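You operate a simulated robot arm through the tools that you are given. There is no shell and no other tool.

The job below is to be done with a simulated robot arm. You get a single attempt, and the scene is never put back.

JOB
Stand the four plates in the rack in unit order: black, cyan, magenta, yellow.
Fine: BLACK goes into the UNIT 1 slot, CYAN 2, MAGENTA 3, YELLOW 4, prints facing as they do now.

Only the result counts: the job must be done as asked and must still hold three seconds after the hand-in. Knocking over, shifting, dropping, spilling or breaking anything else fails it.

ROBOT AND FRAMES
A 7-joint arm with a two-finger parallel gripper, fixed in place. Base frame: the origin is on the floor under the middle of its stand, x ahead of it, y to its left, z up. Lengths are in m, angles in rad, forces in N, time in s.
It reaches about 1.247 m from its shoulder. Its first joint turns from -2.304 to 2.304 rad. Payload 3.91 kg.
The TCP is the grasp point between the finger pads, 0.03 m short of the fingertips. In the tool frame z runs along the fingers and y along their closing line. Largest opening 0.11 m; finger width 0.02, thickness 0.01; the body of the gripper, 0.048 by 0.112 m, starts 0.055 m behind the TCP.
Orientation is that of the tool frame in the base frame, as a unit quaternion [w, x, y, z]. With the fingers straight down and closing along the base's y, the tool's x points along the base's -x, its y along +y and its z along -z.

CONTROLS
- The arm moves only by the tool jog_arm. Its argument "moves" is a list of rows, each an object (a shift or turn left out is 0, a gripper value left out holds the last) with "translation": the shift along the tool's x, y, z in m, a list of three; "rot": the turn, a rotation vector about the tool's x, y, z in rad, a list of three; "grip": the finger opening in m, from 0 to 0.11. In form: [{"translation": [x, y, z], "rot": [wx, wy, wz], "grip": grip}, ...]. A call has 1 to 20 rows; each row shifts and turns the commanded pose from where the row before left it, along the tool's axes as they then stand. A row lasts 0.2 s, in which the tool goes at most 0.05 m and 0.15 rad; a call with a longer step from one row to the next is refused whole, and so is a gripper value outside its range. Where a pose cannot be reached the arm comes as near as it can. A force on the tool above 40 N (or 10 N above the force at the start of the call, whichever is more), or a blocked arm, ends the call early, and 0.2 s more pass. The fingers move at their own pace (about 0.108 m/s each) and stop on an object; they squeeze with about 28 N. The grip force told is the motor's: it shows also when the fingers shut on nothing. Time passes only in rows, and 0.2 s behind the last, so rows that do not move let the fingers close. It gives the time, the measured TCP pose, the force on the tool (base axes), the opening and the grip force at its end, in the units of the frame above (readings bear some noise), with the torque about the TCP (base axes, N m) and any sound that the robot's microphone picked up.
- Cameras (640 x 400 px; columns grow to the right, rows downward): "scene" is fixed at [0.3974, 0.5009, 1.4934]; the picture's right is [-0.55, -0.83, 0.00], its down [-0.69, 0.46, -0.56] and it looks along [0.46, -0.31, -0.83] (base axes); focal length 368 px, centre (320, 200). "wrist" rides on the gripper at [0.072, 0.017, -0.103] in the tool frame; the picture's right is [-0.23, 0.97, 0.00], its down [-0.76, -0.18, -0.62] and it looks along [-0.61, -0.14, 0.78] (tool axes); focal length 222 px, centre (320, 200). There is no depth. A picture from a camera that has moved, and an enlarged one, comes with that camera's place and axes in the base frame and with its lens.
- snapshot(camera): a new picture of that camera. The clock stands still meanwhile.
- close_up(camera, box): a new picture of the part [left, top, right, bottom] of that camera's present view, enlarged. The clock stands still meanwhile.
- finish_job(): hands the job in; it is judged then, once.

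Places have to be worked out from the pictures, the camera data and where the tool is seen. Open the gripper and draw the arm clear of the work before you hand the job in, unless the task says otherwise.

The tools are called after "Request:" as name(argument=value, ...) on one line, values as JSON. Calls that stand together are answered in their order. jog_arm: Moves the arm, as the interface text tells. Its arguments: {"type":"object","properties":{"moves":{"type":"array","items":{"type":"object","properties":{"translation":{"type":"array","items":{"type":"number"}},"rot":{"type":"array","items":{"type":"number"}},"grip":{"type":"number"}}}}},"required":["moves"]} The other tools are called the same way: snapshot (camera) takes a picture; close_up (camera, box) takes an enlarged picture of a part of a camera's view; finish_job () hands the job in.

At the start:

```text
clock: 0.0
tool_pos: [0.632, 0.1427, 1.0797]
orientation: [0.001, 0.0, 1.0, -0.001]
wrist_force: [0.0, 0.2, 0.5]
wrist_torque: [0.0, -0.03, 0.02]
opening: 0.11
grip_force: 0.1
```

scene: 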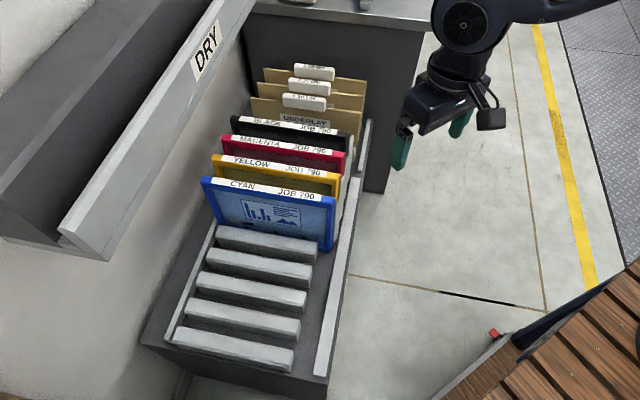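
wrist: 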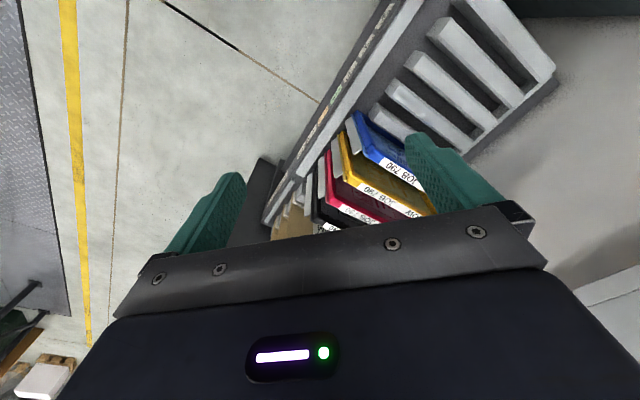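

I start by looking more closely at the rack, the plates and the unit labels.

Request:
close_up(camera="scene", box=[130, 50, 390, 212])

Request:
close_up(camera="scene", box=[130, 210, 390, 372])

Request:
close_up(camera="wrist", box=[240, 0, 560, 240])

```text
2.46 times, centred on (260, 131) of scene
camera zoom: at [0.3974, 0.5009, 1.4934], right [-0.55, -0.83, 0.0], down [-0.69, 0.46, -0.56], along [0.46, -0.31, -0.83], focal length 905 px, centre (468, 370)
```

zoom: 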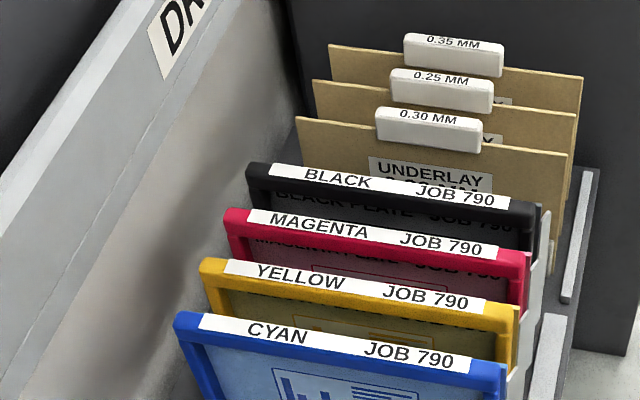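

```text
2.46 times, centred on (260, 291) of scene
camera zoom: at [0.3974, 0.5009, 1.4934], right [-0.55, -0.83, 0.0], down [-0.69, 0.46, -0.56], along [0.46, -0.31, -0.83], focal length 905 px, centre (468, -24)
```

zoom: 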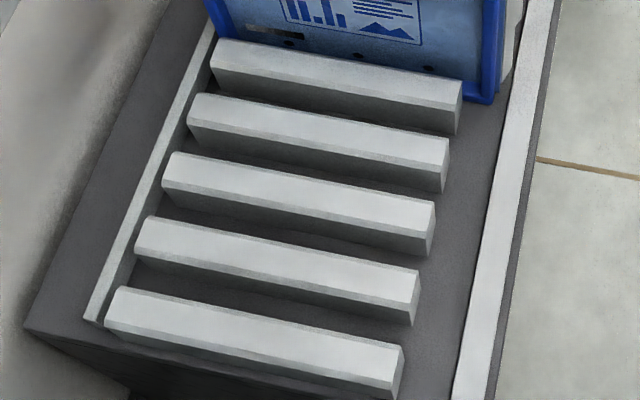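

```text
1.67 times, centred on (400, 120) of wrist
camera zoom: at [0.5605, 0.1601, 1.183], right [0.23, 0.97, 0.0], down [0.76, -0.18, 0.62], along [0.61, -0.14, -0.78], focal length 370 px, centre (187, 333)
```

zoom: 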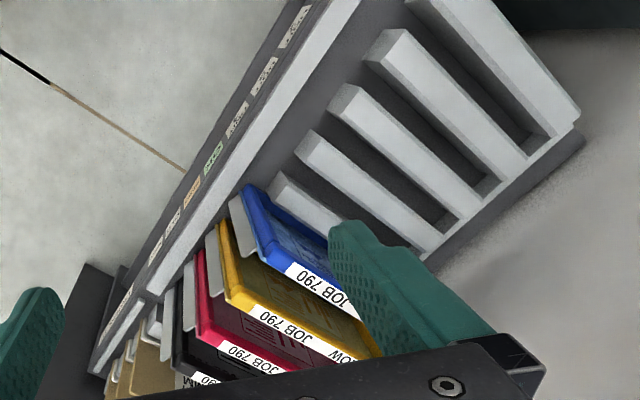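

The plates stand at roughly 45° to the base axes, and the unit labels are on the rack's near side strip. I'll swing the tool about 45° around vertical and shift it right so the wrist camera can read the strip.

Request:
jog_arm(moves=[{"translation": [0, -0.04, 0]}, {"translation": [0, -0.04, 0]}, {"translation": [0, -0.04, 0]}, {"rot": [0, 0, -0.14]}, {"rot": [0, 0, -0.14]}, {"rot": [0, 0, -0.14]}, {"rot": [0, 0, -0.14]}, {"rot": [0, 0, -0.14]}, {"rot": [0, 0, -0.1]}])

Request:
snapshot(camera="wrist")

Request:
snapshot(camera="scene")

```text
clock: 2.0
tool_pos: [0.6328, 0.0225, 1.0797]
orientation: [0.0, -0.39, 0.921, -0.001]
wrist_force: [0.6, -0.4, 0.5]
wrist_torque: [-0.02, 0.0, -0.02]
opening: 0.11
grip_force: 0.0
```

```text
taken
camera wrist: at [0.5707, -0.0167, 1.183], right [-0.54, 0.84, 0.0], down [0.66, 0.42, 0.62], along [0.52, 0.34, -0.78], focal length 222 px, centre (320, 200)
```

wrist: 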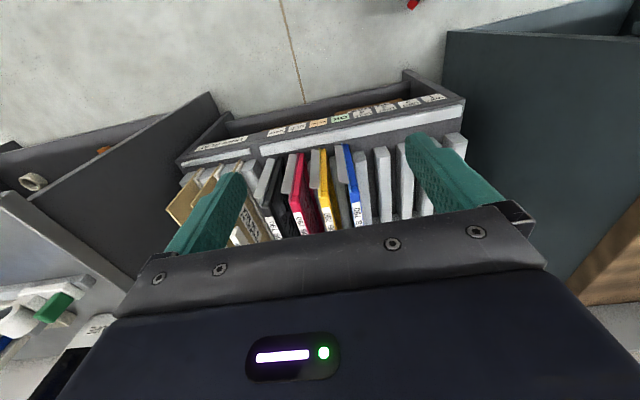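

```text
taken
```

scene: 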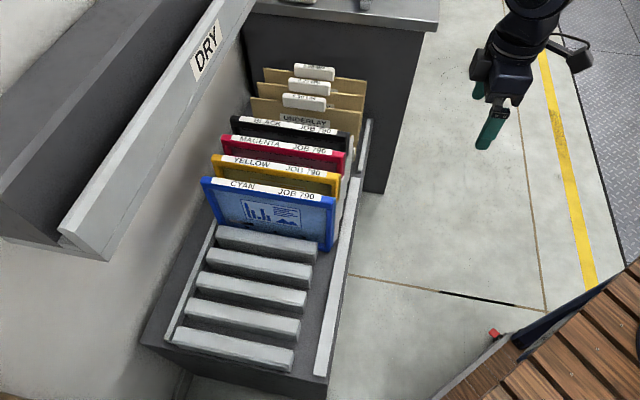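

The labels are now in view; I'll enlarge them.

Request:
close_up(camera="wrist", box=[250, 80, 470, 160])

Request:
close_up(camera="wrist", box=[170, 80, 480, 260])

Request:
close_up(camera="wrist", box=[180, 120, 300, 200])

```text
2.91 times, centred on (360, 120) of wrist
camera zoom: at [0.5707, -0.0167, 1.183], right [-0.54, 0.84, 0.0], down [0.66, 0.42, 0.62], along [0.52, 0.34, -0.78], focal length 646 px, centre (204, 433)
```

zoom: 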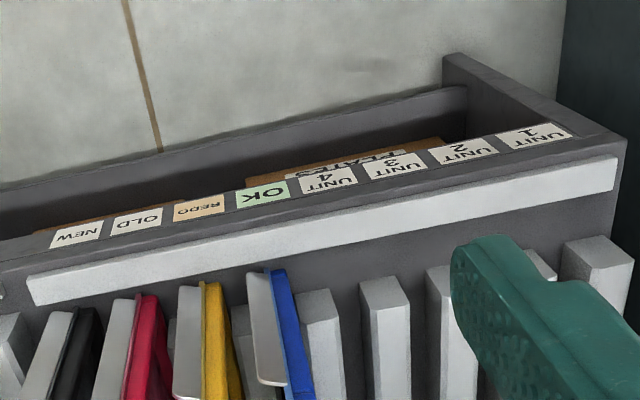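

```text
2.06 times, centred on (325, 170) of wrist
camera zoom: at [0.5707, -0.0167, 1.183], right [-0.54, 0.84, 0.0], down [0.66, 0.42, 0.62], along [0.52, 0.34, -0.78], focal length 459 px, centre (310, 262)
```

zoom: 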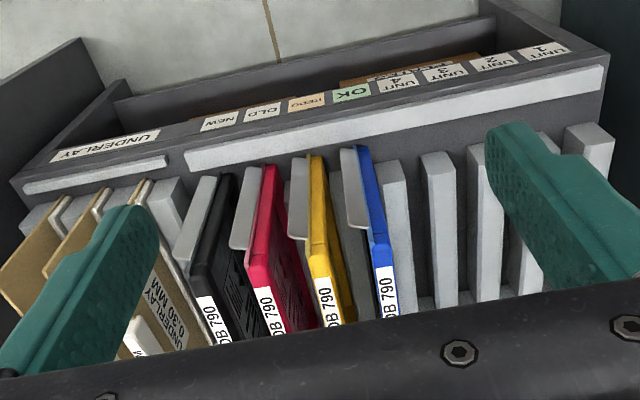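

```text
5.00 times, centred on (240, 160) of wrist
camera zoom: at [0.5707, -0.0167, 1.183], right [-0.54, 0.84, 0.0], down [0.66, 0.42, 0.62], along [0.52, 0.34, -0.78], focal length 1111 px, centre (720, 400)
```

zoom: 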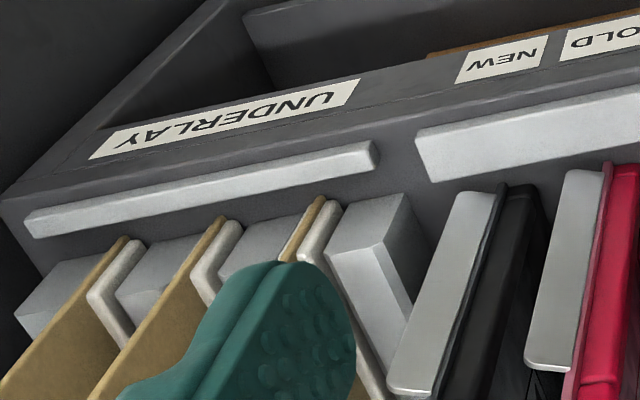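

The strip reads, from the plates' end outward: NEW (black), OLD (magenta), REDO (yellow), OK (cyan), UNIT 4, UNIT 3, UNIT 2, UNIT 1 at the free end. I'll take sharper views of the plates and dividers to triangulate them.

Request:
close_up(camera="scene", box=[190, 105, 350, 205])

Request:
close_up(camera="scene", box=[200, 180, 360, 280])

Request:
close_up(camera="scene", box=[150, 280, 310, 380])

Request:
close_up(camera="wrist", box=[250, 130, 410, 230])

Request:
close_up(camera="wrist", box=[350, 90, 510, 190])

```text
4.00 times, centred on (270, 155) of scene
camera zoom: at [0.3974, 0.5009, 1.4934], right [-0.55, -0.83, 0.0], down [-0.69, 0.46, -0.56], along [0.46, -0.31, -0.83], focal length 1471 px, centre (520, 380)
```

zoom: 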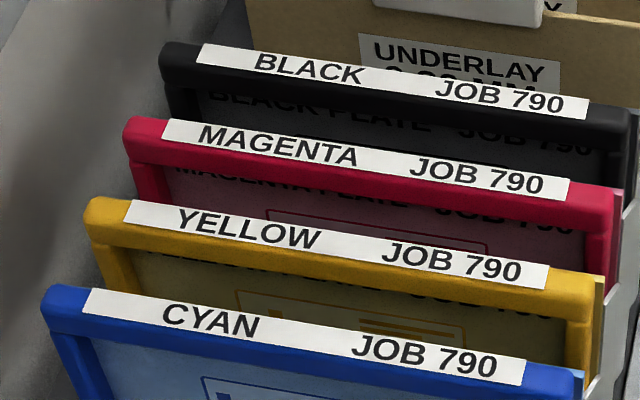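

```text
4.00 times, centred on (280, 230) of scene
camera zoom: at [0.3974, 0.5009, 1.4934], right [-0.55, -0.83, 0.0], down [-0.69, 0.46, -0.56], along [0.46, -0.31, -0.83], focal length 1471 px, centre (480, 80)
```

zoom: 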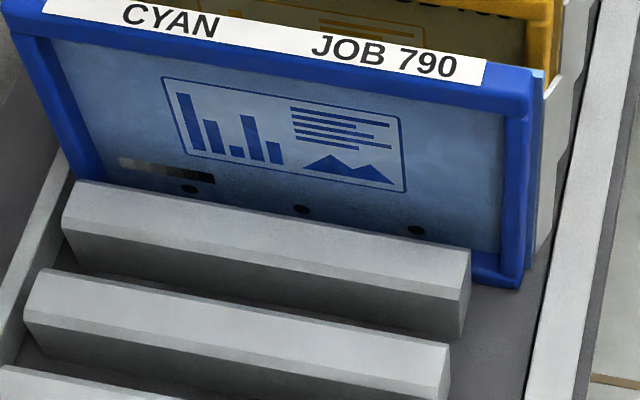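

```text
4.00 times, centred on (230, 330) of scene
camera zoom: at [0.3974, 0.5009, 1.4934], right [-0.55, -0.83, 0.0], down [-0.69, 0.46, -0.56], along [0.46, -0.31, -0.83], focal length 1471 px, centre (680, -320)
```

zoom: 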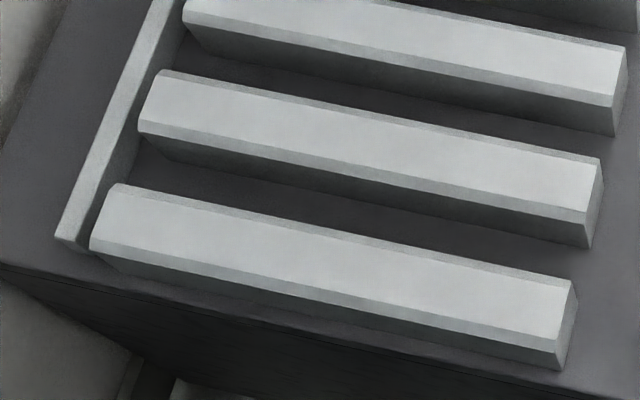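

```text
4.00 times, centred on (330, 180) of wrist
camera zoom: at [0.5707, -0.0167, 1.183], right [-0.54, 0.84, 0.0], down [0.66, 0.42, 0.62], along [0.52, 0.34, -0.78], focal length 888 px, centre (280, 280)
```

zoom: 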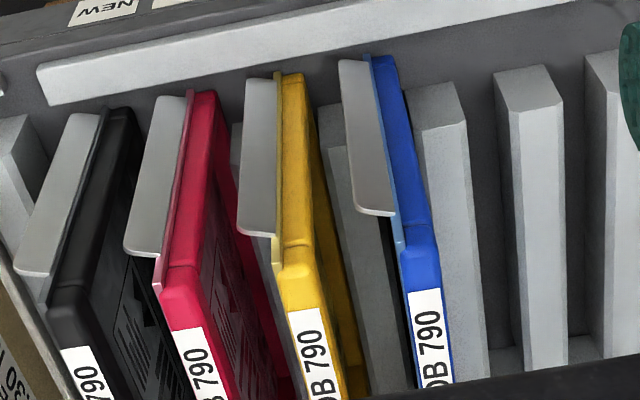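

```text
4.00 times, centred on (430, 140) of wrist
camera zoom: at [0.5707, -0.0167, 1.183], right [-0.54, 0.84, 0.0], down [0.66, 0.42, 0.62], along [0.52, 0.34, -0.78], focal length 888 px, centre (-120, 440)
```

zoom: 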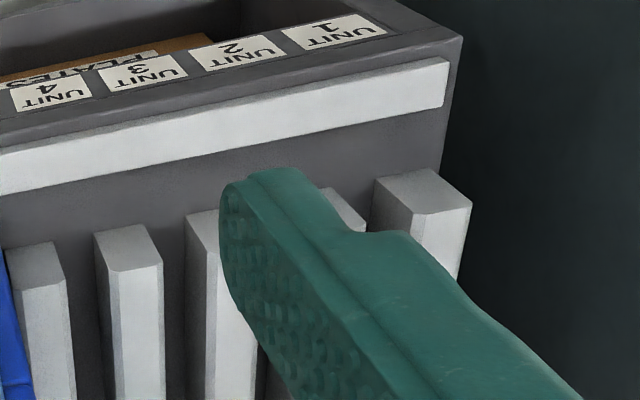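

Both cameras agree: plate tops are at z ≈ 0.78, the rack runs at exactly 45° and slot pitch is ≈ 0.072 m. The DRY trough may overhang the rack's far side, so I'll tip the wrist camera up to locate it before moving any plate.

Request:
jog_arm(moves=[{"rot": [0, -0.14, 0]}, {"rot": [0, -0.14, 0]}, {"rot": [0, -0.14, 0]}, {"rot": [0, -0.14, 0]}, {"rot": [0, -0.1, 0]}])

Request:
snapshot(camera="wrist")

Request:
close_up(camera="scene", box=[0, 0, 320, 280])

```text
clock: 3.2
tool_pos: [0.6332, 0.0225, 1.0795]
orientation: [0.298, -0.369, 0.871, 0.126]
wrist_force: [-0.2, -0.2, 1.1]
wrist_torque: [-0.02, -0.02, 0.0]
opening: 0.1101
grip_force: 0.1
```

```text
taken
camera wrist: at [0.5373, -0.0514, 1.1164], right [-0.57, 0.81, 0.14], down [0.28, 0.03, 0.96], along [0.77, 0.59, -0.25], focal length 222 px, centre (320, 200)
```

wrist: 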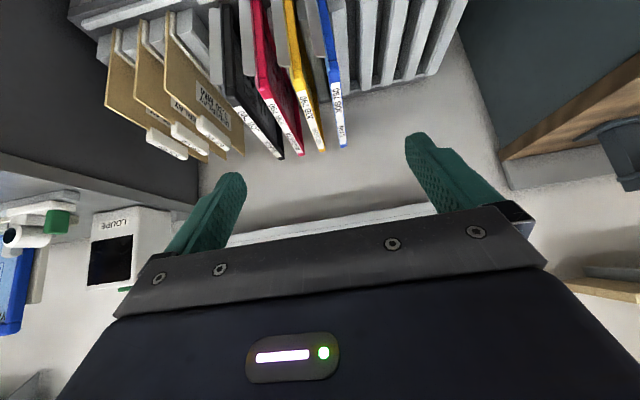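

```text
1.43 times, centred on (160, 140) of scene
camera zoom: at [0.3974, 0.5009, 1.4934], right [-0.55, -0.83, 0.0], down [-0.69, 0.46, -0.56], along [0.46, -0.31, -0.83], focal length 525 px, centre (549, 286)
```

zoom: 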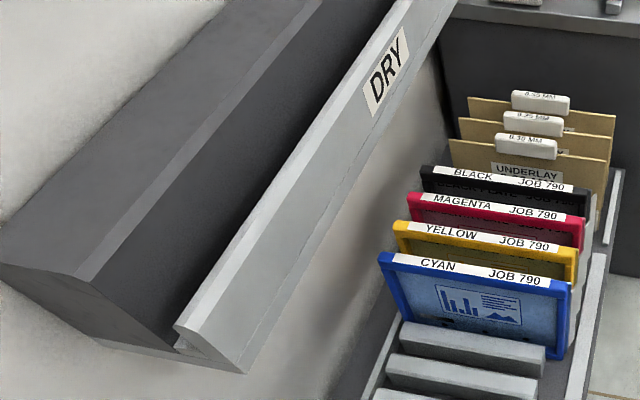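

The DRY trough's front wall runs along the rack at about 0.10 m beyond the plates' mid-line, z ≈ 1.03–1.13, so it overhangs the plates' far ends. High lifts must therefore be done pulled back toward the robot. I'll level the tool, trim yaw to 45°, and hover nearer to the cyan plate with a narrower opening.

Request:
jog_arm(moves=[{"rot": [0, 0.14, 0]}, {"rot": [0, 0.14, 0]}, {"rot": [0, 0.14, 0]}, {"rot": [0, 0.14, 0]}, {"rot": [0, 0.1, 0]}, {"rot": [0, 0, 0.0146], "grip": 0.062}, {"translation": [-0.045, 0.005, 0]}, {"translation": [-0.045, 0.005, 0]}, {"translation": [-0.045, 0.005, 0.02]}, {"translation": [-0.045, 0.005, 0.02]}, {"translation": [-0.045, 0.005, 0.02]}, {"translation": [-0.045, 0.004, 0.02]}, {}])

Request:
snapshot(camera="wrist")

Request:
snapshot(camera="scene")

```text
clock: 6.0
tool_pos: [0.8034, 0.2343, 0.999]
orientation: [0.0, -0.383, 0.924, 0.001]
wrist_force: [-0.8, -0.8, -0.5]
wrist_torque: [0.01, -0.03, -0.01]
opening: 0.062
grip_force: 0.2
```

```text
taken
camera wrist: at [0.7407, 0.1957, 1.1021], right [-0.53, 0.85, 0.0], down [0.66, 0.41, 0.62], along [0.53, 0.33, -0.78], focal length 222 px, centre (320, 200)
```

wrist: 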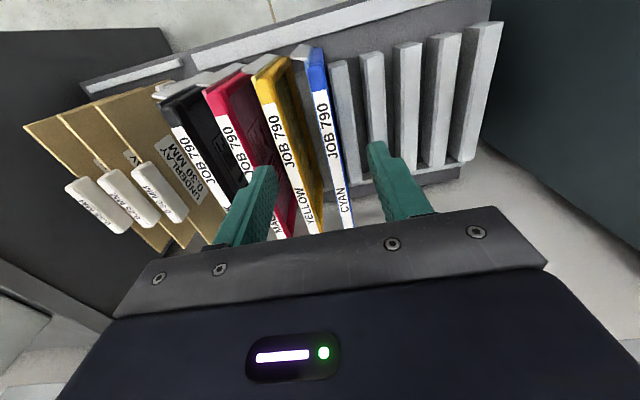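

```text
taken
```

scene: 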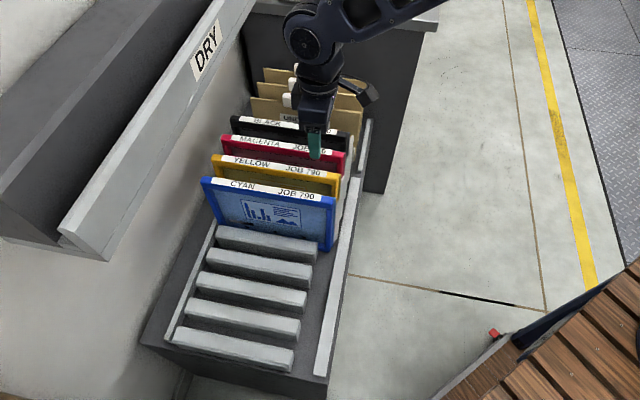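

The tool is over the cyan plate's line (A ≈ −0.402) and pulled back. I'll zoom in to refine the plate positions.

Request:
close_up(camera="wrist", box=[270, 30, 430, 130])

Request:
close_up(camera="wrist", box=[240, 140, 400, 240])

Request:
close_up(camera="wrist", box=[340, 10, 520, 130])

Request:
close_up(camera="scene", box=[180, 0, 400, 138])

```text
4.00 times, centred on (350, 80) of wrist
camera zoom: at [0.7407, 0.1957, 1.1021], right [-0.53, 0.85, 0.0], down [0.66, 0.41, 0.62], along [0.53, 0.33, -0.78], focal length 888 px, centre (200, 680)
```

zoom: 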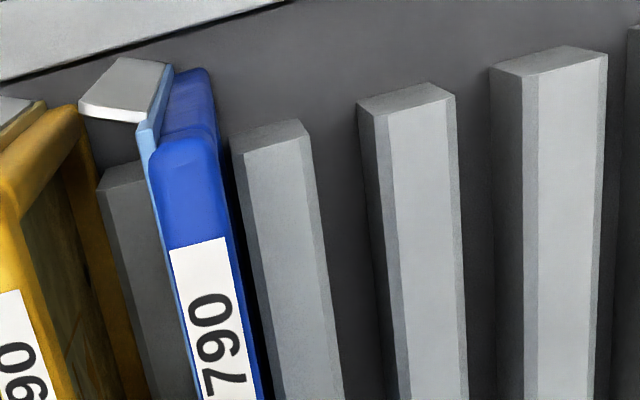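

```text
4.00 times, centred on (320, 190) of wrist
camera zoom: at [0.7407, 0.1957, 1.1021], right [-0.53, 0.85, 0.0], down [0.66, 0.41, 0.62], along [0.53, 0.33, -0.78], focal length 888 px, centre (320, 240)
```

zoom: 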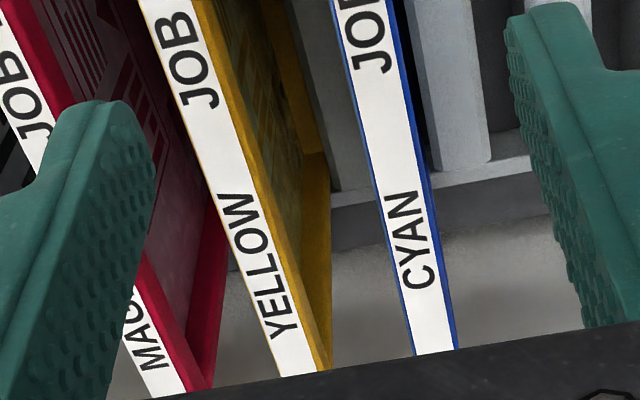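

```text
3.33 times, centred on (430, 70) of wrist
camera zoom: at [0.7407, 0.1957, 1.1021], right [-0.53, 0.85, 0.0], down [0.66, 0.41, 0.62], along [0.53, 0.33, -0.78], focal length 740 px, centre (-47, 633)
```

zoom: 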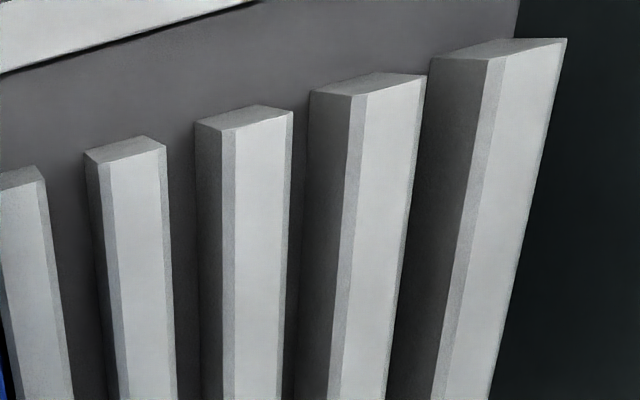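

```text
2.90 times, centred on (290, 69) of scene
camera zoom: at [0.3974, 0.5009, 1.4934], right [-0.55, -0.83, 0.0], down [-0.69, 0.46, -0.56], along [0.46, -0.31, -0.83], focal length 1066 px, centre (407, 580)
```

zoom: 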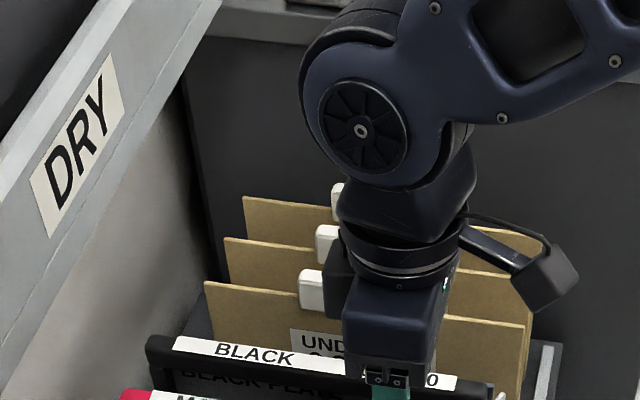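

Everything is consistent (floor z ≈ 0.53, divider tops ≈ 0.59, slot clear width ≈ 31 mm), but the pitch is uncertain by 1–2 mm. I'll survey the UNIT slots with the camera directly over them for a height-independent reading.

Request:
jog_arm(moves=[{"translation": [0, 0.048, 0]}, {"translation": [0, 0.048, 0]}, {"translation": [0, 0.048, 0]}, {"translation": [0, 0.048, 0]}, {"translation": [0, 0.043, 0]}, {}])

Request:
snapshot(camera="wrist")

Request:
close_up(camera="wrist", box=[240, 10, 400, 110])

Request:
close_up(camera="wrist", box=[240, 120, 400, 220])

Request:
snapshot(camera="scene")

```text
clock: 7.4
tool_pos: [0.6341, 0.3999, 0.9997]
orientation: [0.0, -0.383, 0.924, 0.001]
wrist_force: [-0.2, -0.9, 1.0]
wrist_torque: [0.03, 0.02, -0.02]
opening: 0.062
grip_force: 0.1
```

```text
taken
camera wrist: at [0.5723, 0.3621, 1.1027], right [-0.53, 0.85, 0.0], down [0.66, 0.41, 0.62], along [0.53, 0.33, -0.78], focal length 222 px, centre (320, 200)
```

wrist: 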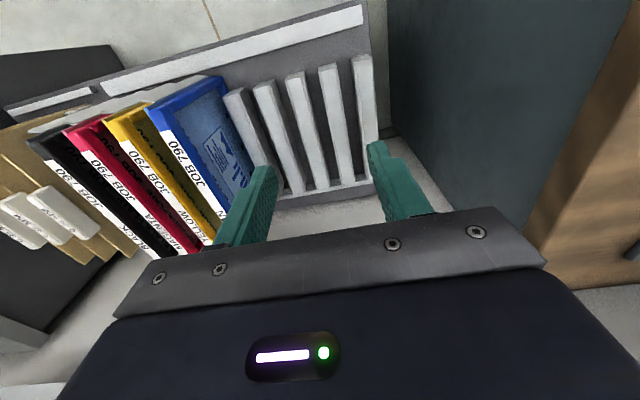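

```text
4.00 times, centred on (320, 60) of wrist
camera zoom: at [0.5723, 0.3621, 1.1027], right [-0.53, 0.85, 0.0], down [0.66, 0.41, 0.62], along [0.53, 0.33, -0.78], focal length 888 px, centre (320, 760)
```

zoom: 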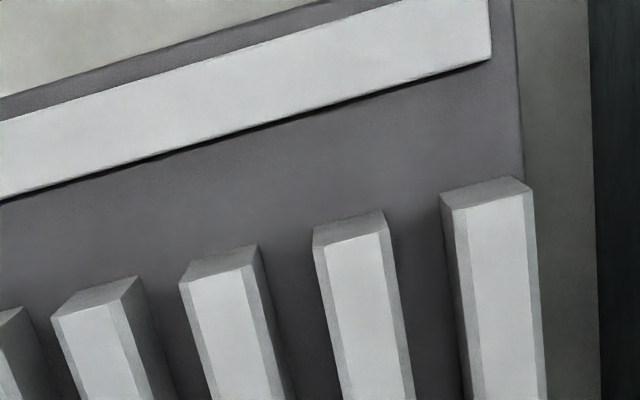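

```text
4.00 times, centred on (320, 170) of wrist
camera zoom: at [0.5723, 0.3621, 1.1027], right [-0.53, 0.85, 0.0], down [0.66, 0.41, 0.62], along [0.53, 0.33, -0.78], focal length 888 px, centre (320, 320)
```

zoom: 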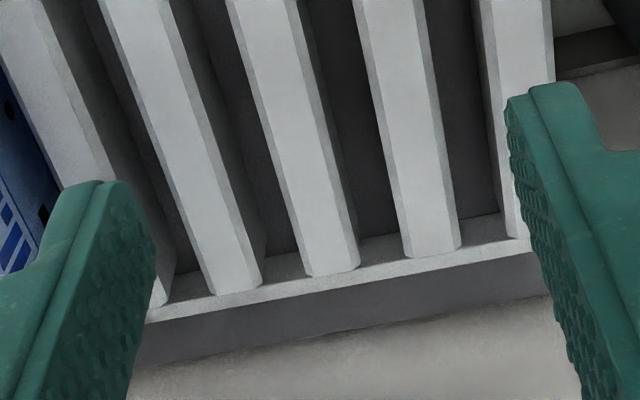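

```text
taken
```

scene: 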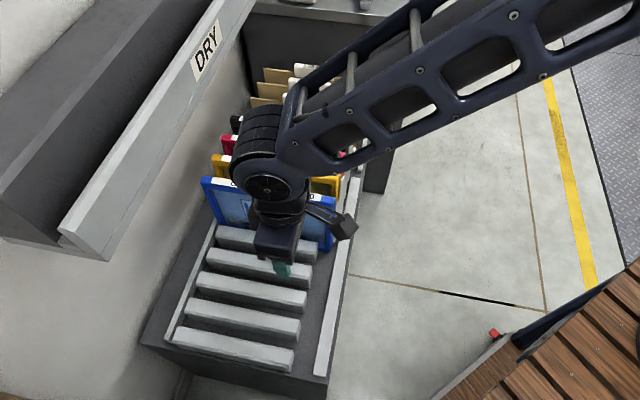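

The survey puts the slot centres at A ≈ −0.115 (U1), −0.187 (U2), −0.259 (U3) and −0.330 (U4), with cyan at −0.403, and the plates have only ±5 mm of play lengthwise. I'll start with cyan: go back over it, lower while pulled back, then slide in to its mid-length.

Request:
jog_arm(moves=[{"translation": [0, -0.0475, 0]}, {"translation": [0, -0.0475, 0]}, {"translation": [0, -0.0475, 0]}, {"translation": [0, -0.0475, 0]}, {"translation": [0, -0.0474, 0]}, {"translation": [0, 0, 0.04]}, {"translation": [0, 0, 0.04]}, {"translation": [0, 0, 0.04]}, {"translation": [0, 0, 0.03]}, {"translation": [-0.03, 0, 0]}, {"translation": [-0.03, 0, 0]}, {"translation": [-0.03, 0, 0]}, {"translation": [-0.035, 0, 0]}, {}])

Request:
snapshot(camera="wrist")

Request:
snapshot(camera="scene")

```text
clock: 10.4
tool_pos: [0.8917, 0.3207, 0.8485]
orientation: [0.0, -0.382, 0.924, 0.0]
wrist_force: [-0.3, 0.0, -0.4]
wrist_torque: [0.0, -0.01, -0.01]
opening: 0.0621
grip_force: 0.1
```

```text
taken
camera wrist: at [0.8291, 0.282, 0.9518], right [-0.53, 0.85, 0.0], down [0.66, 0.41, 0.62], along [0.53, 0.33, -0.78], focal length 222 px, centre (320, 200)
```

wrist: 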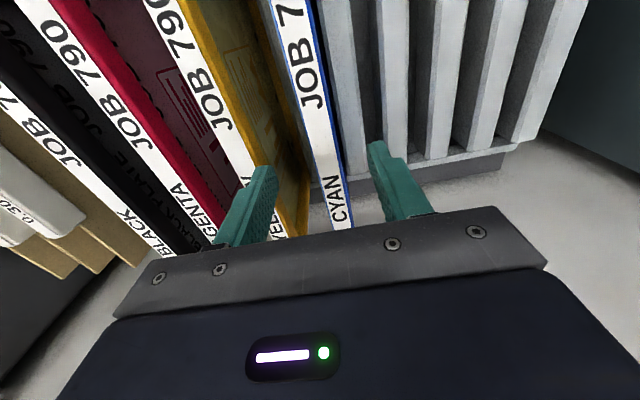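

```text
taken
```

scene: 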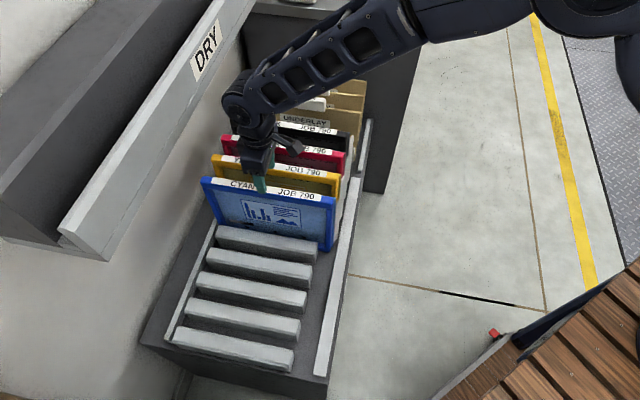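

The tool is at P ≈ 0.857, A ≈ −0.404, z ≈ 0.85, with good clearance to the DRY trough. I'll zoom in to check centering over the cyan plate before descending.

Request:
close_up(camera="wrist", box=[240, 90, 400, 190])

Request:
close_up(camera="scene", box=[180, 80, 340, 200])

```text
4.00 times, centred on (320, 140) of wrist
camera zoom: at [0.8291, 0.282, 0.9518], right [-0.53, 0.85, 0.0], down [0.66, 0.41, 0.62], along [0.53, 0.33, -0.78], focal length 888 px, centre (320, 440)
```

zoom: 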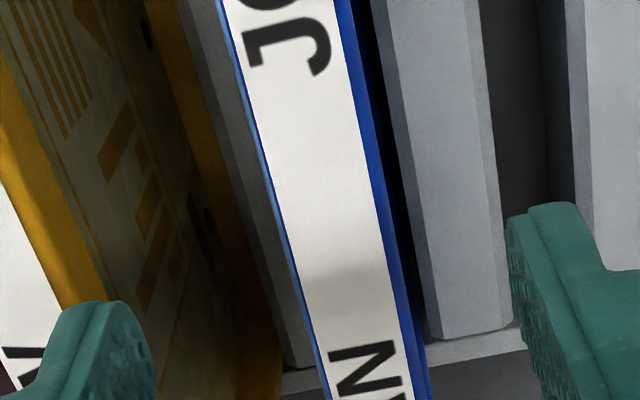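

```text
3.33 times, centred on (260, 140) of scene
camera zoom: at [0.3974, 0.5009, 1.4934], right [-0.55, -0.83, 0.0], down [-0.69, 0.46, -0.56], along [0.46, -0.31, -0.83], focal length 1226 px, centre (520, 400)
```

zoom: 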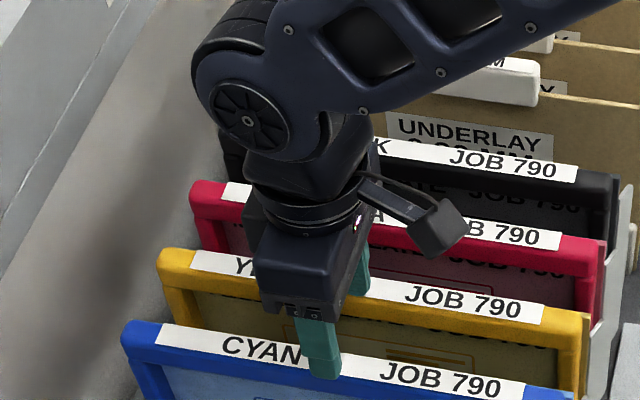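

The plate (≈ 21 mm thick) is centred within about 1 mm between the fingers. I'll descend straight down to z ≈ 0.762 and close on the top bar.

Request:
jog_arm(moves=[{"translation": [0, 0, 0.02]}, {"translation": [0, 0, 0.02]}, {"translation": [0, 0, 0.02]}, {"translation": [0, 0, 0.0155]}, {"translation": [0, 0, 0.01]}, {}])

Request:
snapshot(camera="wrist")

Request:
close_up(camera="scene", box=[180, 80, 340, 200])

```text
clock: 11.8
tool_pos: [0.8936, 0.3197, 0.763]
orientation: [0.0, -0.383, 0.924, 0.0]
wrist_force: [0.0, 0.1, 0.6]
wrist_torque: [0.01, 0.02, -0.01]
opening: 0.0622
grip_force: 0.0
```

```text
taken
camera wrist: at [0.8309, 0.2815, 0.8669], right [-0.53, 0.85, 0.0], down [0.66, 0.41, 0.62], along [0.53, 0.33, -0.78], focal length 222 px, centre (320, 200)
```

wrist: 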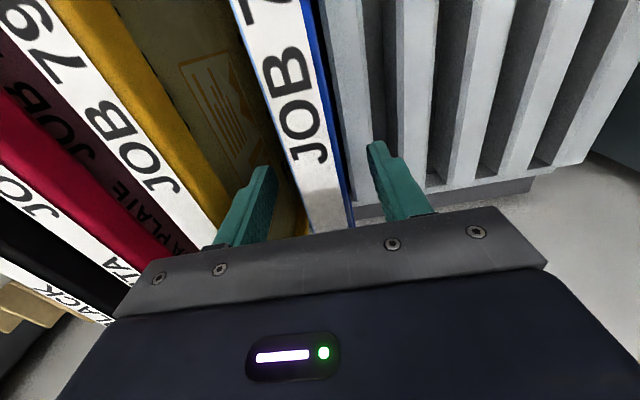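

```text
3.33 times, centred on (260, 140) of scene
camera zoom: at [0.3974, 0.5009, 1.4934], right [-0.55, -0.83, 0.0], down [-0.69, 0.46, -0.56], along [0.46, -0.31, -0.83], focal length 1226 px, centre (520, 400)
```

zoom: 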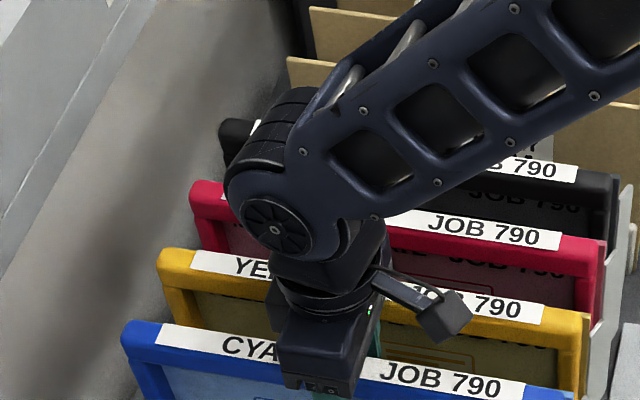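

No contact on the way down; the fingers straddle the top bar. Closing now.

Request:
jog_arm(moves=[{"grip": 0.0}, {"grip": 0.0}, {"grip": 0.0}, {"grip": 0.0}])

Request:
close_up(camera="wrist", box=[200, 90, 440, 240])

```text
clock: 12.8
tool_pos: [0.894, 0.3208, 0.7636]
orientation: [0.0, -0.383, 0.924, 0.0]
wrist_force: [0.2, 0.3, 0.2]
wrist_torque: [0.21, 0.05, 0.02]
opening: 0.0237
grip_force: 27.8
```

```text
2.67 times, centred on (320, 165) of wrist
camera zoom: at [0.8308, 0.2815, 0.867], right [-0.53, 0.85, 0.0], down [0.66, 0.41, 0.62], along [0.53, 0.33, -0.78], focal length 592 px, centre (320, 293)
```

zoom: 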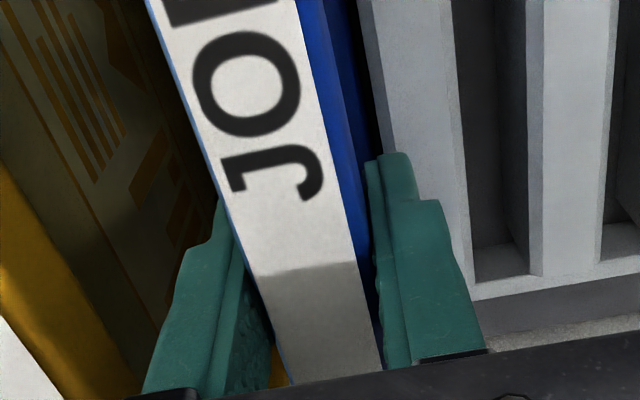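

Gripped: the bar is 23.7 mm thick. I'll lift a little to check weight and hold, and whether anything snags.

Request:
jog_arm(moves=[{"translation": [0, 0, -0.01]}, {"translation": [0, 0, -0.015]}, {"translation": [0, 0, -0.015]}, {}])

Request:
snapshot(camera="scene")

Request:
snapshot(camera="wrist")

```text
clock: 13.8
tool_pos: [0.8938, 0.3206, 0.8035]
orientation: [-0.001, -0.383, 0.924, 0.0]
wrist_force: [0.1, -0.4, -3.3]
wrist_torque: [0.01, 0.01, 0.0]
opening: 0.0236
grip_force: 28.3
```

```text
taken
```

scene: 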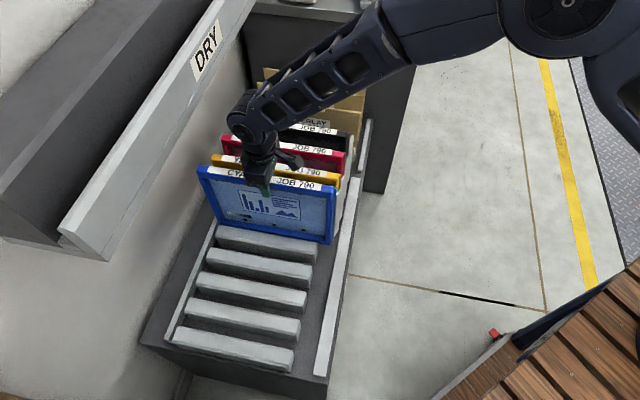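

```text
taken
camera wrist: at [0.8304, 0.2819, 0.9072], right [-0.53, 0.85, 0.0], down [0.66, 0.41, 0.62], along [0.53, 0.33, -0.78], focal length 222 px, centre (320, 200)
```

wrist: 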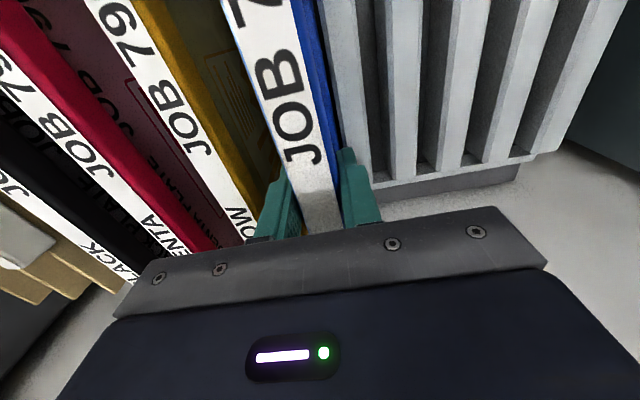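

The plate weighs only ~4 N and hangs straight. I'll lift it clear of the dividers and carry it three slots toward UNIT 2.

Request:
jog_arm(moves=[{"translation": [0, 0, -0.02]}, {"translation": [0, 0, -0.025]}, {"translation": [0, 0, -0.025]}, {"translation": [0, 0.018, 0]}, {"translation": [0, 0.03, 0]}, {"translation": [0, 0.03, 0]}, {"translation": [0, 0.03, 0]}, {"translation": [0, 0.03, 0]}, {"translation": [0, 0.03, 0]}, {"translation": [0, 0.03, 0]}, {"translation": [0, 0.02, 0]}, {}, {}])

Request:
snapshot(camera="scene")

Request:
snapshot(camera="wrist")

Request:
close_up(camera="scene", box=[150, 200, 350, 370])

```text
clock: 16.6
tool_pos: [0.739, 0.4746, 0.8752]
orientation: [0.0, -0.382, 0.924, 0.0]
wrist_force: [-0.5, -0.1, -3.7]
wrist_torque: [0.02, 0.01, -0.01]
opening: 0.0236
grip_force: 28.1
```

```text
taken
```

scene: 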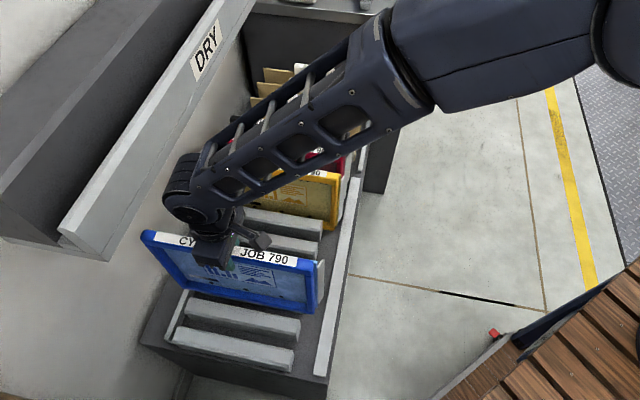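

```text
taken
camera wrist: at [0.6761, 0.4369, 0.9778], right [-0.53, 0.85, 0.0], down [0.66, 0.41, 0.62], along [0.53, 0.33, -0.78], focal length 222 px, centre (320, 200)
```

wrist: 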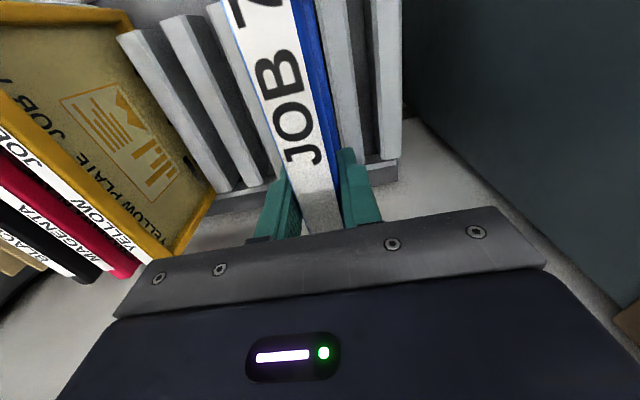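

```text
2.35 times, centred on (250, 285) of scene
camera zoom: at [0.3974, 0.5009, 1.4934], right [-0.55, -0.83, 0.0], down [-0.69, 0.46, -0.56], along [0.46, -0.31, -0.83], focal length 865 px, centre (485, 0)
```

zoom: 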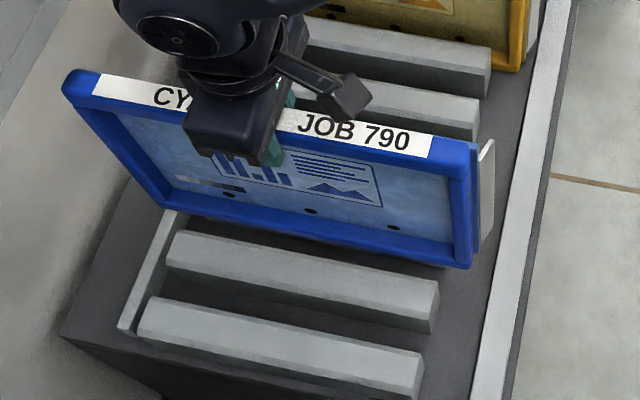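

Cyan now hangs over the gap behind the second-last divider, which is UNIT 2 (A = −0.187). I'll lower gently to just inside the divider tops and check forces.

Request:
jog_arm(moves=[{"translation": [0, 0, 0.02]}, {"translation": [0, 0, 0.02]}, {"translation": [0, 0, 0.01]}, {"translation": [0, 0, 0.01]}, {"translation": [0, 0, 0.01]}, {}])

Request:
close_up(camera="wrist", box=[100, 0, 420, 200])

Request:
close_up(camera="scene", box=[150, 200, 350, 370])

```text
clock: 18.0
tool_pos: [0.7398, 0.4734, 0.8039]
orientation: [-0.001, -0.383, 0.924, 0.0]
wrist_force: [-0.9, -0.2, -2.8]
wrist_torque: [-0.01, 0.01, -0.01]
opening: 0.0238
grip_force: 28.4
```

```text
2.00 times, centred on (260, 100) of wrist
camera zoom: at [0.6766, 0.4366, 0.9068], right [-0.53, 0.85, 0.0], down [0.66, 0.41, 0.62], along [0.53, 0.33, -0.78], focal length 444 px, centre (440, 400)
```

zoom: 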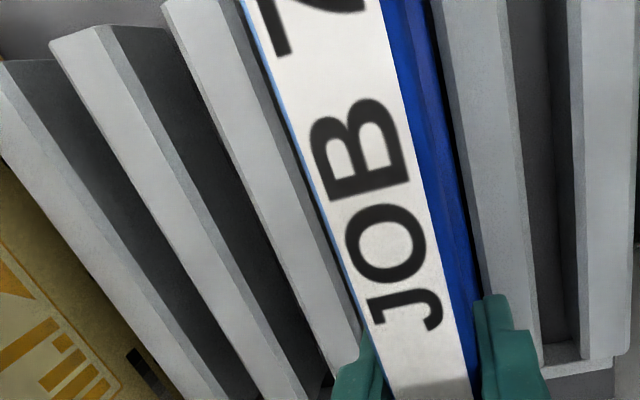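

```text
2.35 times, centred on (250, 285) of scene
camera zoom: at [0.3974, 0.5009, 1.4934], right [-0.55, -0.83, 0.0], down [-0.69, 0.46, -0.56], along [0.46, -0.31, -0.83], focal length 865 px, centre (485, 0)
```

zoom: 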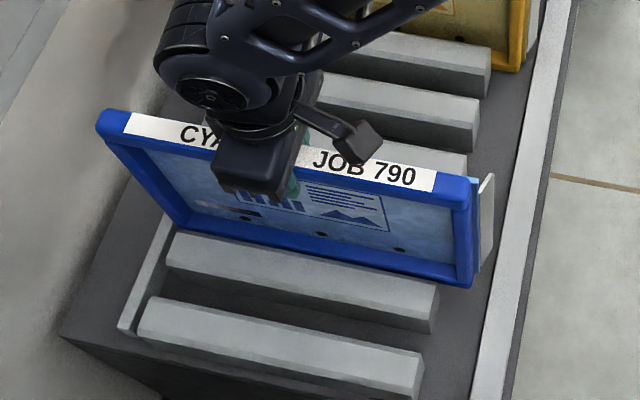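

It has entered the slot with no side force. Lowering the rest of the way to the original seat height.

Request:
jog_arm(moves=[{"translation": [0, 0, 0.01]}, {"translation": [0, 0, 0.01]}, {"translation": [0, 0, 0.01]}, {"translation": [0, 0, 0.006]}, {"translation": [0, 0, 0.003]}, {}])

Request:
close_up(camera="scene", box=[150, 200, 350, 370])

Request:
snapshot(camera="wrist")

```text
clock: 19.4
tool_pos: [0.7392, 0.4749, 0.7638]
orientation: [-0.001, -0.383, 0.924, 0.001]
wrist_force: [0.0, -0.9, -2.8]
wrist_torque: [0.0, 0.01, 0.01]
opening: 0.0238
grip_force: 28.1
```

```text
2.35 times, centred on (250, 285) of scene
camera zoom: at [0.3974, 0.5009, 1.4934], right [-0.55, -0.83, 0.0], down [-0.69, 0.46, -0.56], along [0.46, -0.31, -0.83], focal length 865 px, centre (485, 0)
```

zoom: 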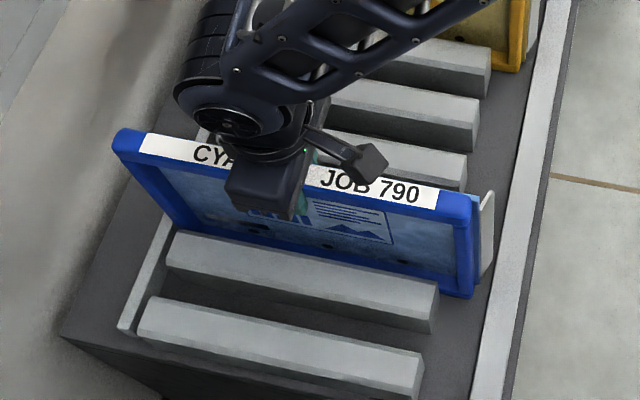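

```text
taken
camera wrist: at [0.6758, 0.4365, 0.8681], right [-0.53, 0.85, 0.0], down [0.66, 0.41, 0.62], along [0.53, 0.33, -0.78], focal length 222 px, centre (320, 200)
```

wrist: 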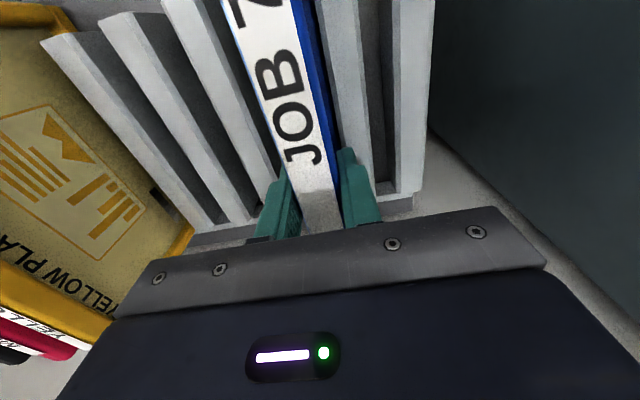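

It is at the grasp height but still nearly fully hanging; I'll ease down in 1–2 mm steps until the weight is taken by the floor.

Request:
jog_arm(moves=[{"translation": [0, 0, 0.001]}, {"translation": [0, 0, 0.001]}, {}])

```text
clock: 20.2
tool_pos: [0.7393, 0.4755, 0.7628]
orientation: [0.0, -0.383, 0.924, 0.0]
wrist_force: [-3.4, -3.0, 12.6]
wrist_torque: [-0.59, 0.55, 0.02]
opening: 0.0237
grip_force: 27.7
```

It's seated (upward 12 N). I'll relieve 1 mm, open the fingers modestly, and rise straight up.

Request:
jog_arm(moves=[{"translation": [0, 0, -0.001]}, {"grip": 0.06}, {"grip": 0.06}, {"grip": 0.06}])

Request:
snapshot(camera="wrist")

Request:
close_up(camera="scene", box=[150, 200, 350, 370])

```text
clock: 21.2
tool_pos: [0.7385, 0.4747, 0.7638]
orientation: [0.001, -0.382, 0.924, 0.0]
wrist_force: [0.1, 0.1, 0.8]
wrist_torque: [0.01, -0.01, -0.01]
opening: 0.0603
grip_force: 0.0
```

```text
taken
camera wrist: at [0.676, 0.4363, 0.867], right [-0.53, 0.85, 0.0], down [0.66, 0.41, 0.62], along [0.53, 0.33, -0.78], focal length 222 px, centre (320, 200)
```

wrist: 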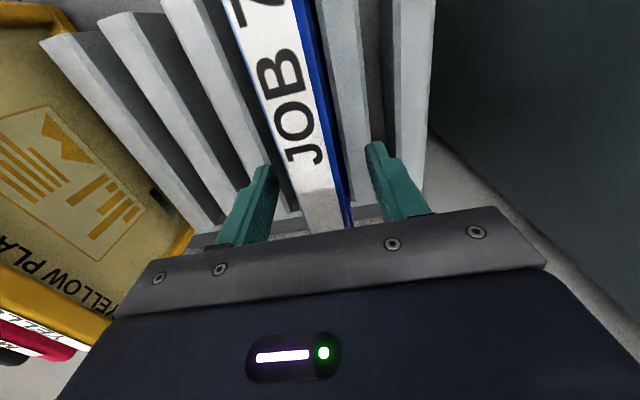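

```text
2.35 times, centred on (250, 285) of scene
camera zoom: at [0.3974, 0.5009, 1.4934], right [-0.55, -0.83, 0.0], down [-0.69, 0.46, -0.56], along [0.46, -0.31, -0.83], focal length 865 px, centre (485, 0)
```

zoom: 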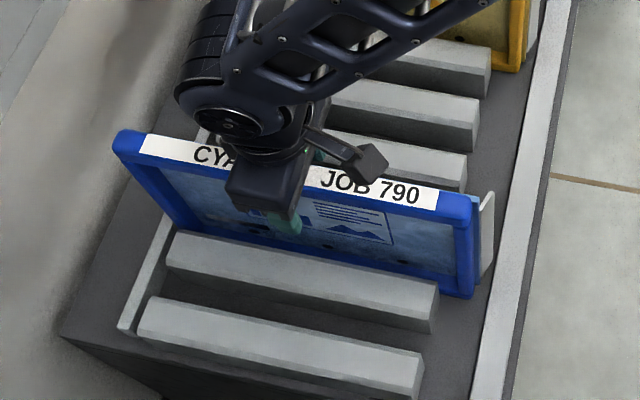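

Cyan stands in UNIT 2. Next is magenta: I'll rise clear and travel back to above it (A ≈ −0.548), then check centering.

Request:
jog_arm(moves=[{"translation": [0, 0, -0.02]}, {"translation": [0, 0, -0.03]}, {"translation": [0, 0, -0.04]}, {"translation": [0, -0.03, 0]}, {"translation": [0, -0.045, 0]}, {"translation": [0, -0.045, 0]}, {"translation": [0, -0.045, 0]}, {"translation": [0, -0.045, 0]}, {"translation": [0, -0.045, 0]}, {"translation": [0, -0.045, 0]}, {"translation": [0, -0.04, 0]}, {"translation": [0, -0.021, 0]}, {}, {}])

Request:
snapshot(camera="wrist")

Request:
snapshot(camera="scene")

Request:
close_up(camera="wrist", box=[240, 90, 400, 190])

```text
clock: 24.2
tool_pos: [0.9965, 0.2185, 0.8541]
orientation: [0.0, -0.382, 0.924, 0.001]
wrist_force: [-0.6, -0.9, -1.5]
wrist_torque: [0.01, 0.02, 0.01]
opening: 0.0599
grip_force: 0.2
```

```text
taken
camera wrist: at [0.9334, 0.1803, 0.9571], right [-0.53, 0.85, 0.0], down [0.66, 0.41, 0.62], along [0.53, 0.33, -0.78], focal length 222 px, centre (320, 200)
```

wrist: 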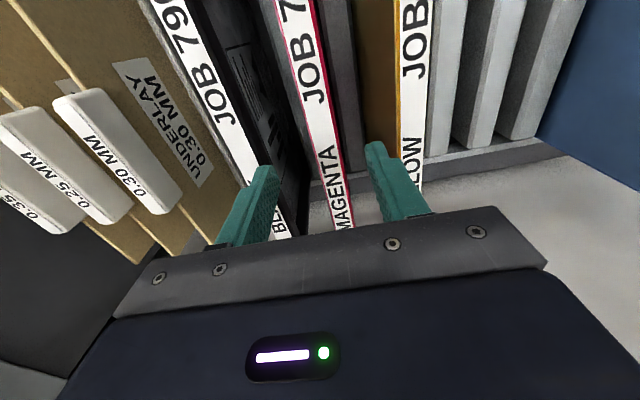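

```text
taken
```

scene: 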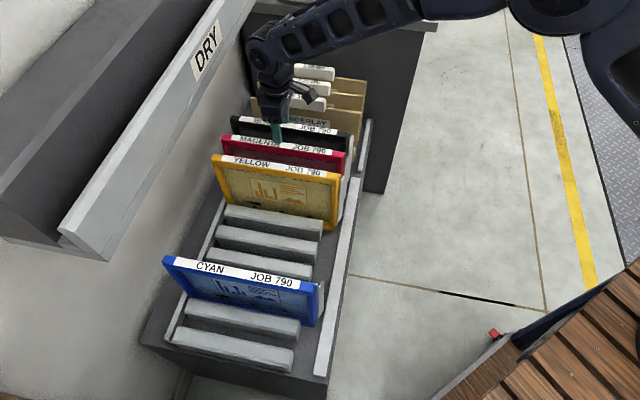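

```text
4.00 times, centred on (320, 140) of wrist
camera zoom: at [0.9334, 0.1803, 0.9571], right [-0.53, 0.85, 0.0], down [0.66, 0.41, 0.62], along [0.53, 0.33, -0.78], focal length 888 px, centre (320, 440)
```

zoom: 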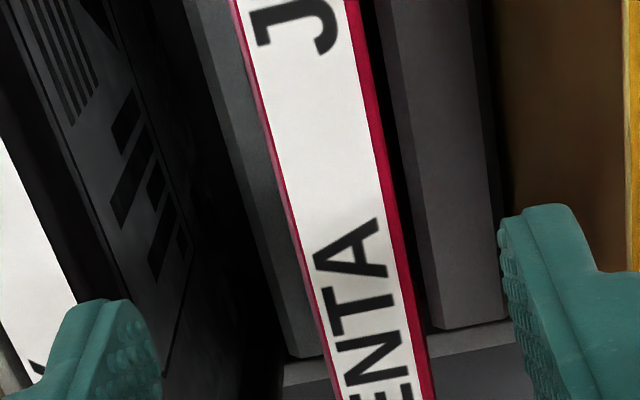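

Magenta is about 2 mm toward +A of the tool; I'll trim that and descend, keeping the same grip height as before.

Request:
jog_arm(moves=[{"translation": [0, 0.002, 0.01]}, {"translation": [0, 0, 0.02]}, {"translation": [0, 0, 0.02]}, {"translation": [0, 0, 0.02]}, {"translation": [0, 0, 0.01]}, {"translation": [0, 0, 0.01]}, {}])

Request:
close_up(camera="wrist", box=[160, 60, 480, 260])

Request:
close_up(camera="scene", box=[190, 40, 390, 165])

```text
clock: 25.8
tool_pos: [0.9933, 0.2216, 0.7649]
orientation: [-0.001, -0.382, 0.924, 0.0]
wrist_force: [0.1, -0.8, 0.3]
wrist_torque: [0.01, 0.0, -0.02]
opening: 0.06
grip_force: 0.1
```

```text
2.00 times, centred on (320, 160) of wrist
camera zoom: at [0.9304, 0.1825, 0.8678], right [-0.53, 0.85, 0.0], down [0.66, 0.41, 0.62], along [0.53, 0.33, -0.78], focal length 444 px, centre (320, 280)
```

zoom: 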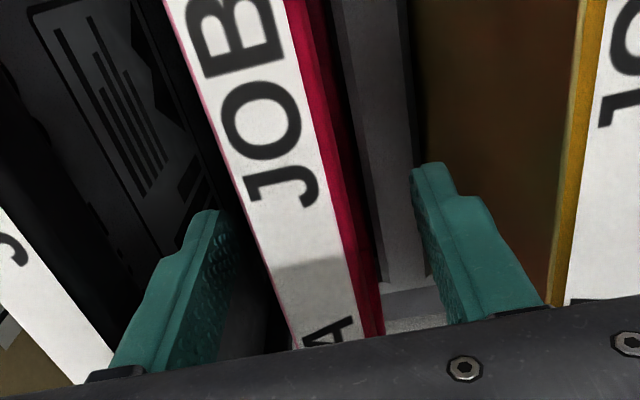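

```text
3.20 times, centred on (290, 102) of scene
camera zoom: at [0.3974, 0.5009, 1.4934], right [-0.55, -0.83, 0.0], down [-0.69, 0.46, -0.56], along [0.46, -0.31, -0.83], focal length 1177 px, centre (416, 512)
```

zoom: 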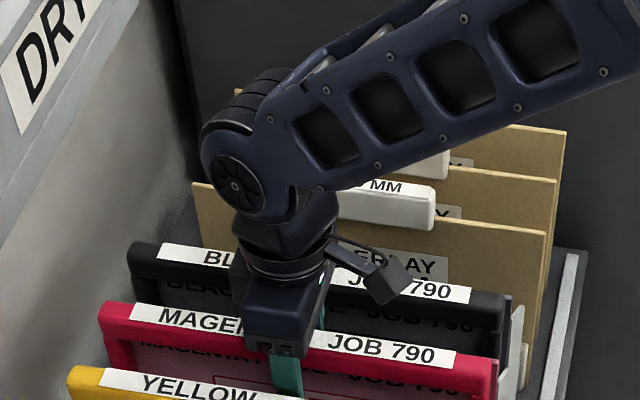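

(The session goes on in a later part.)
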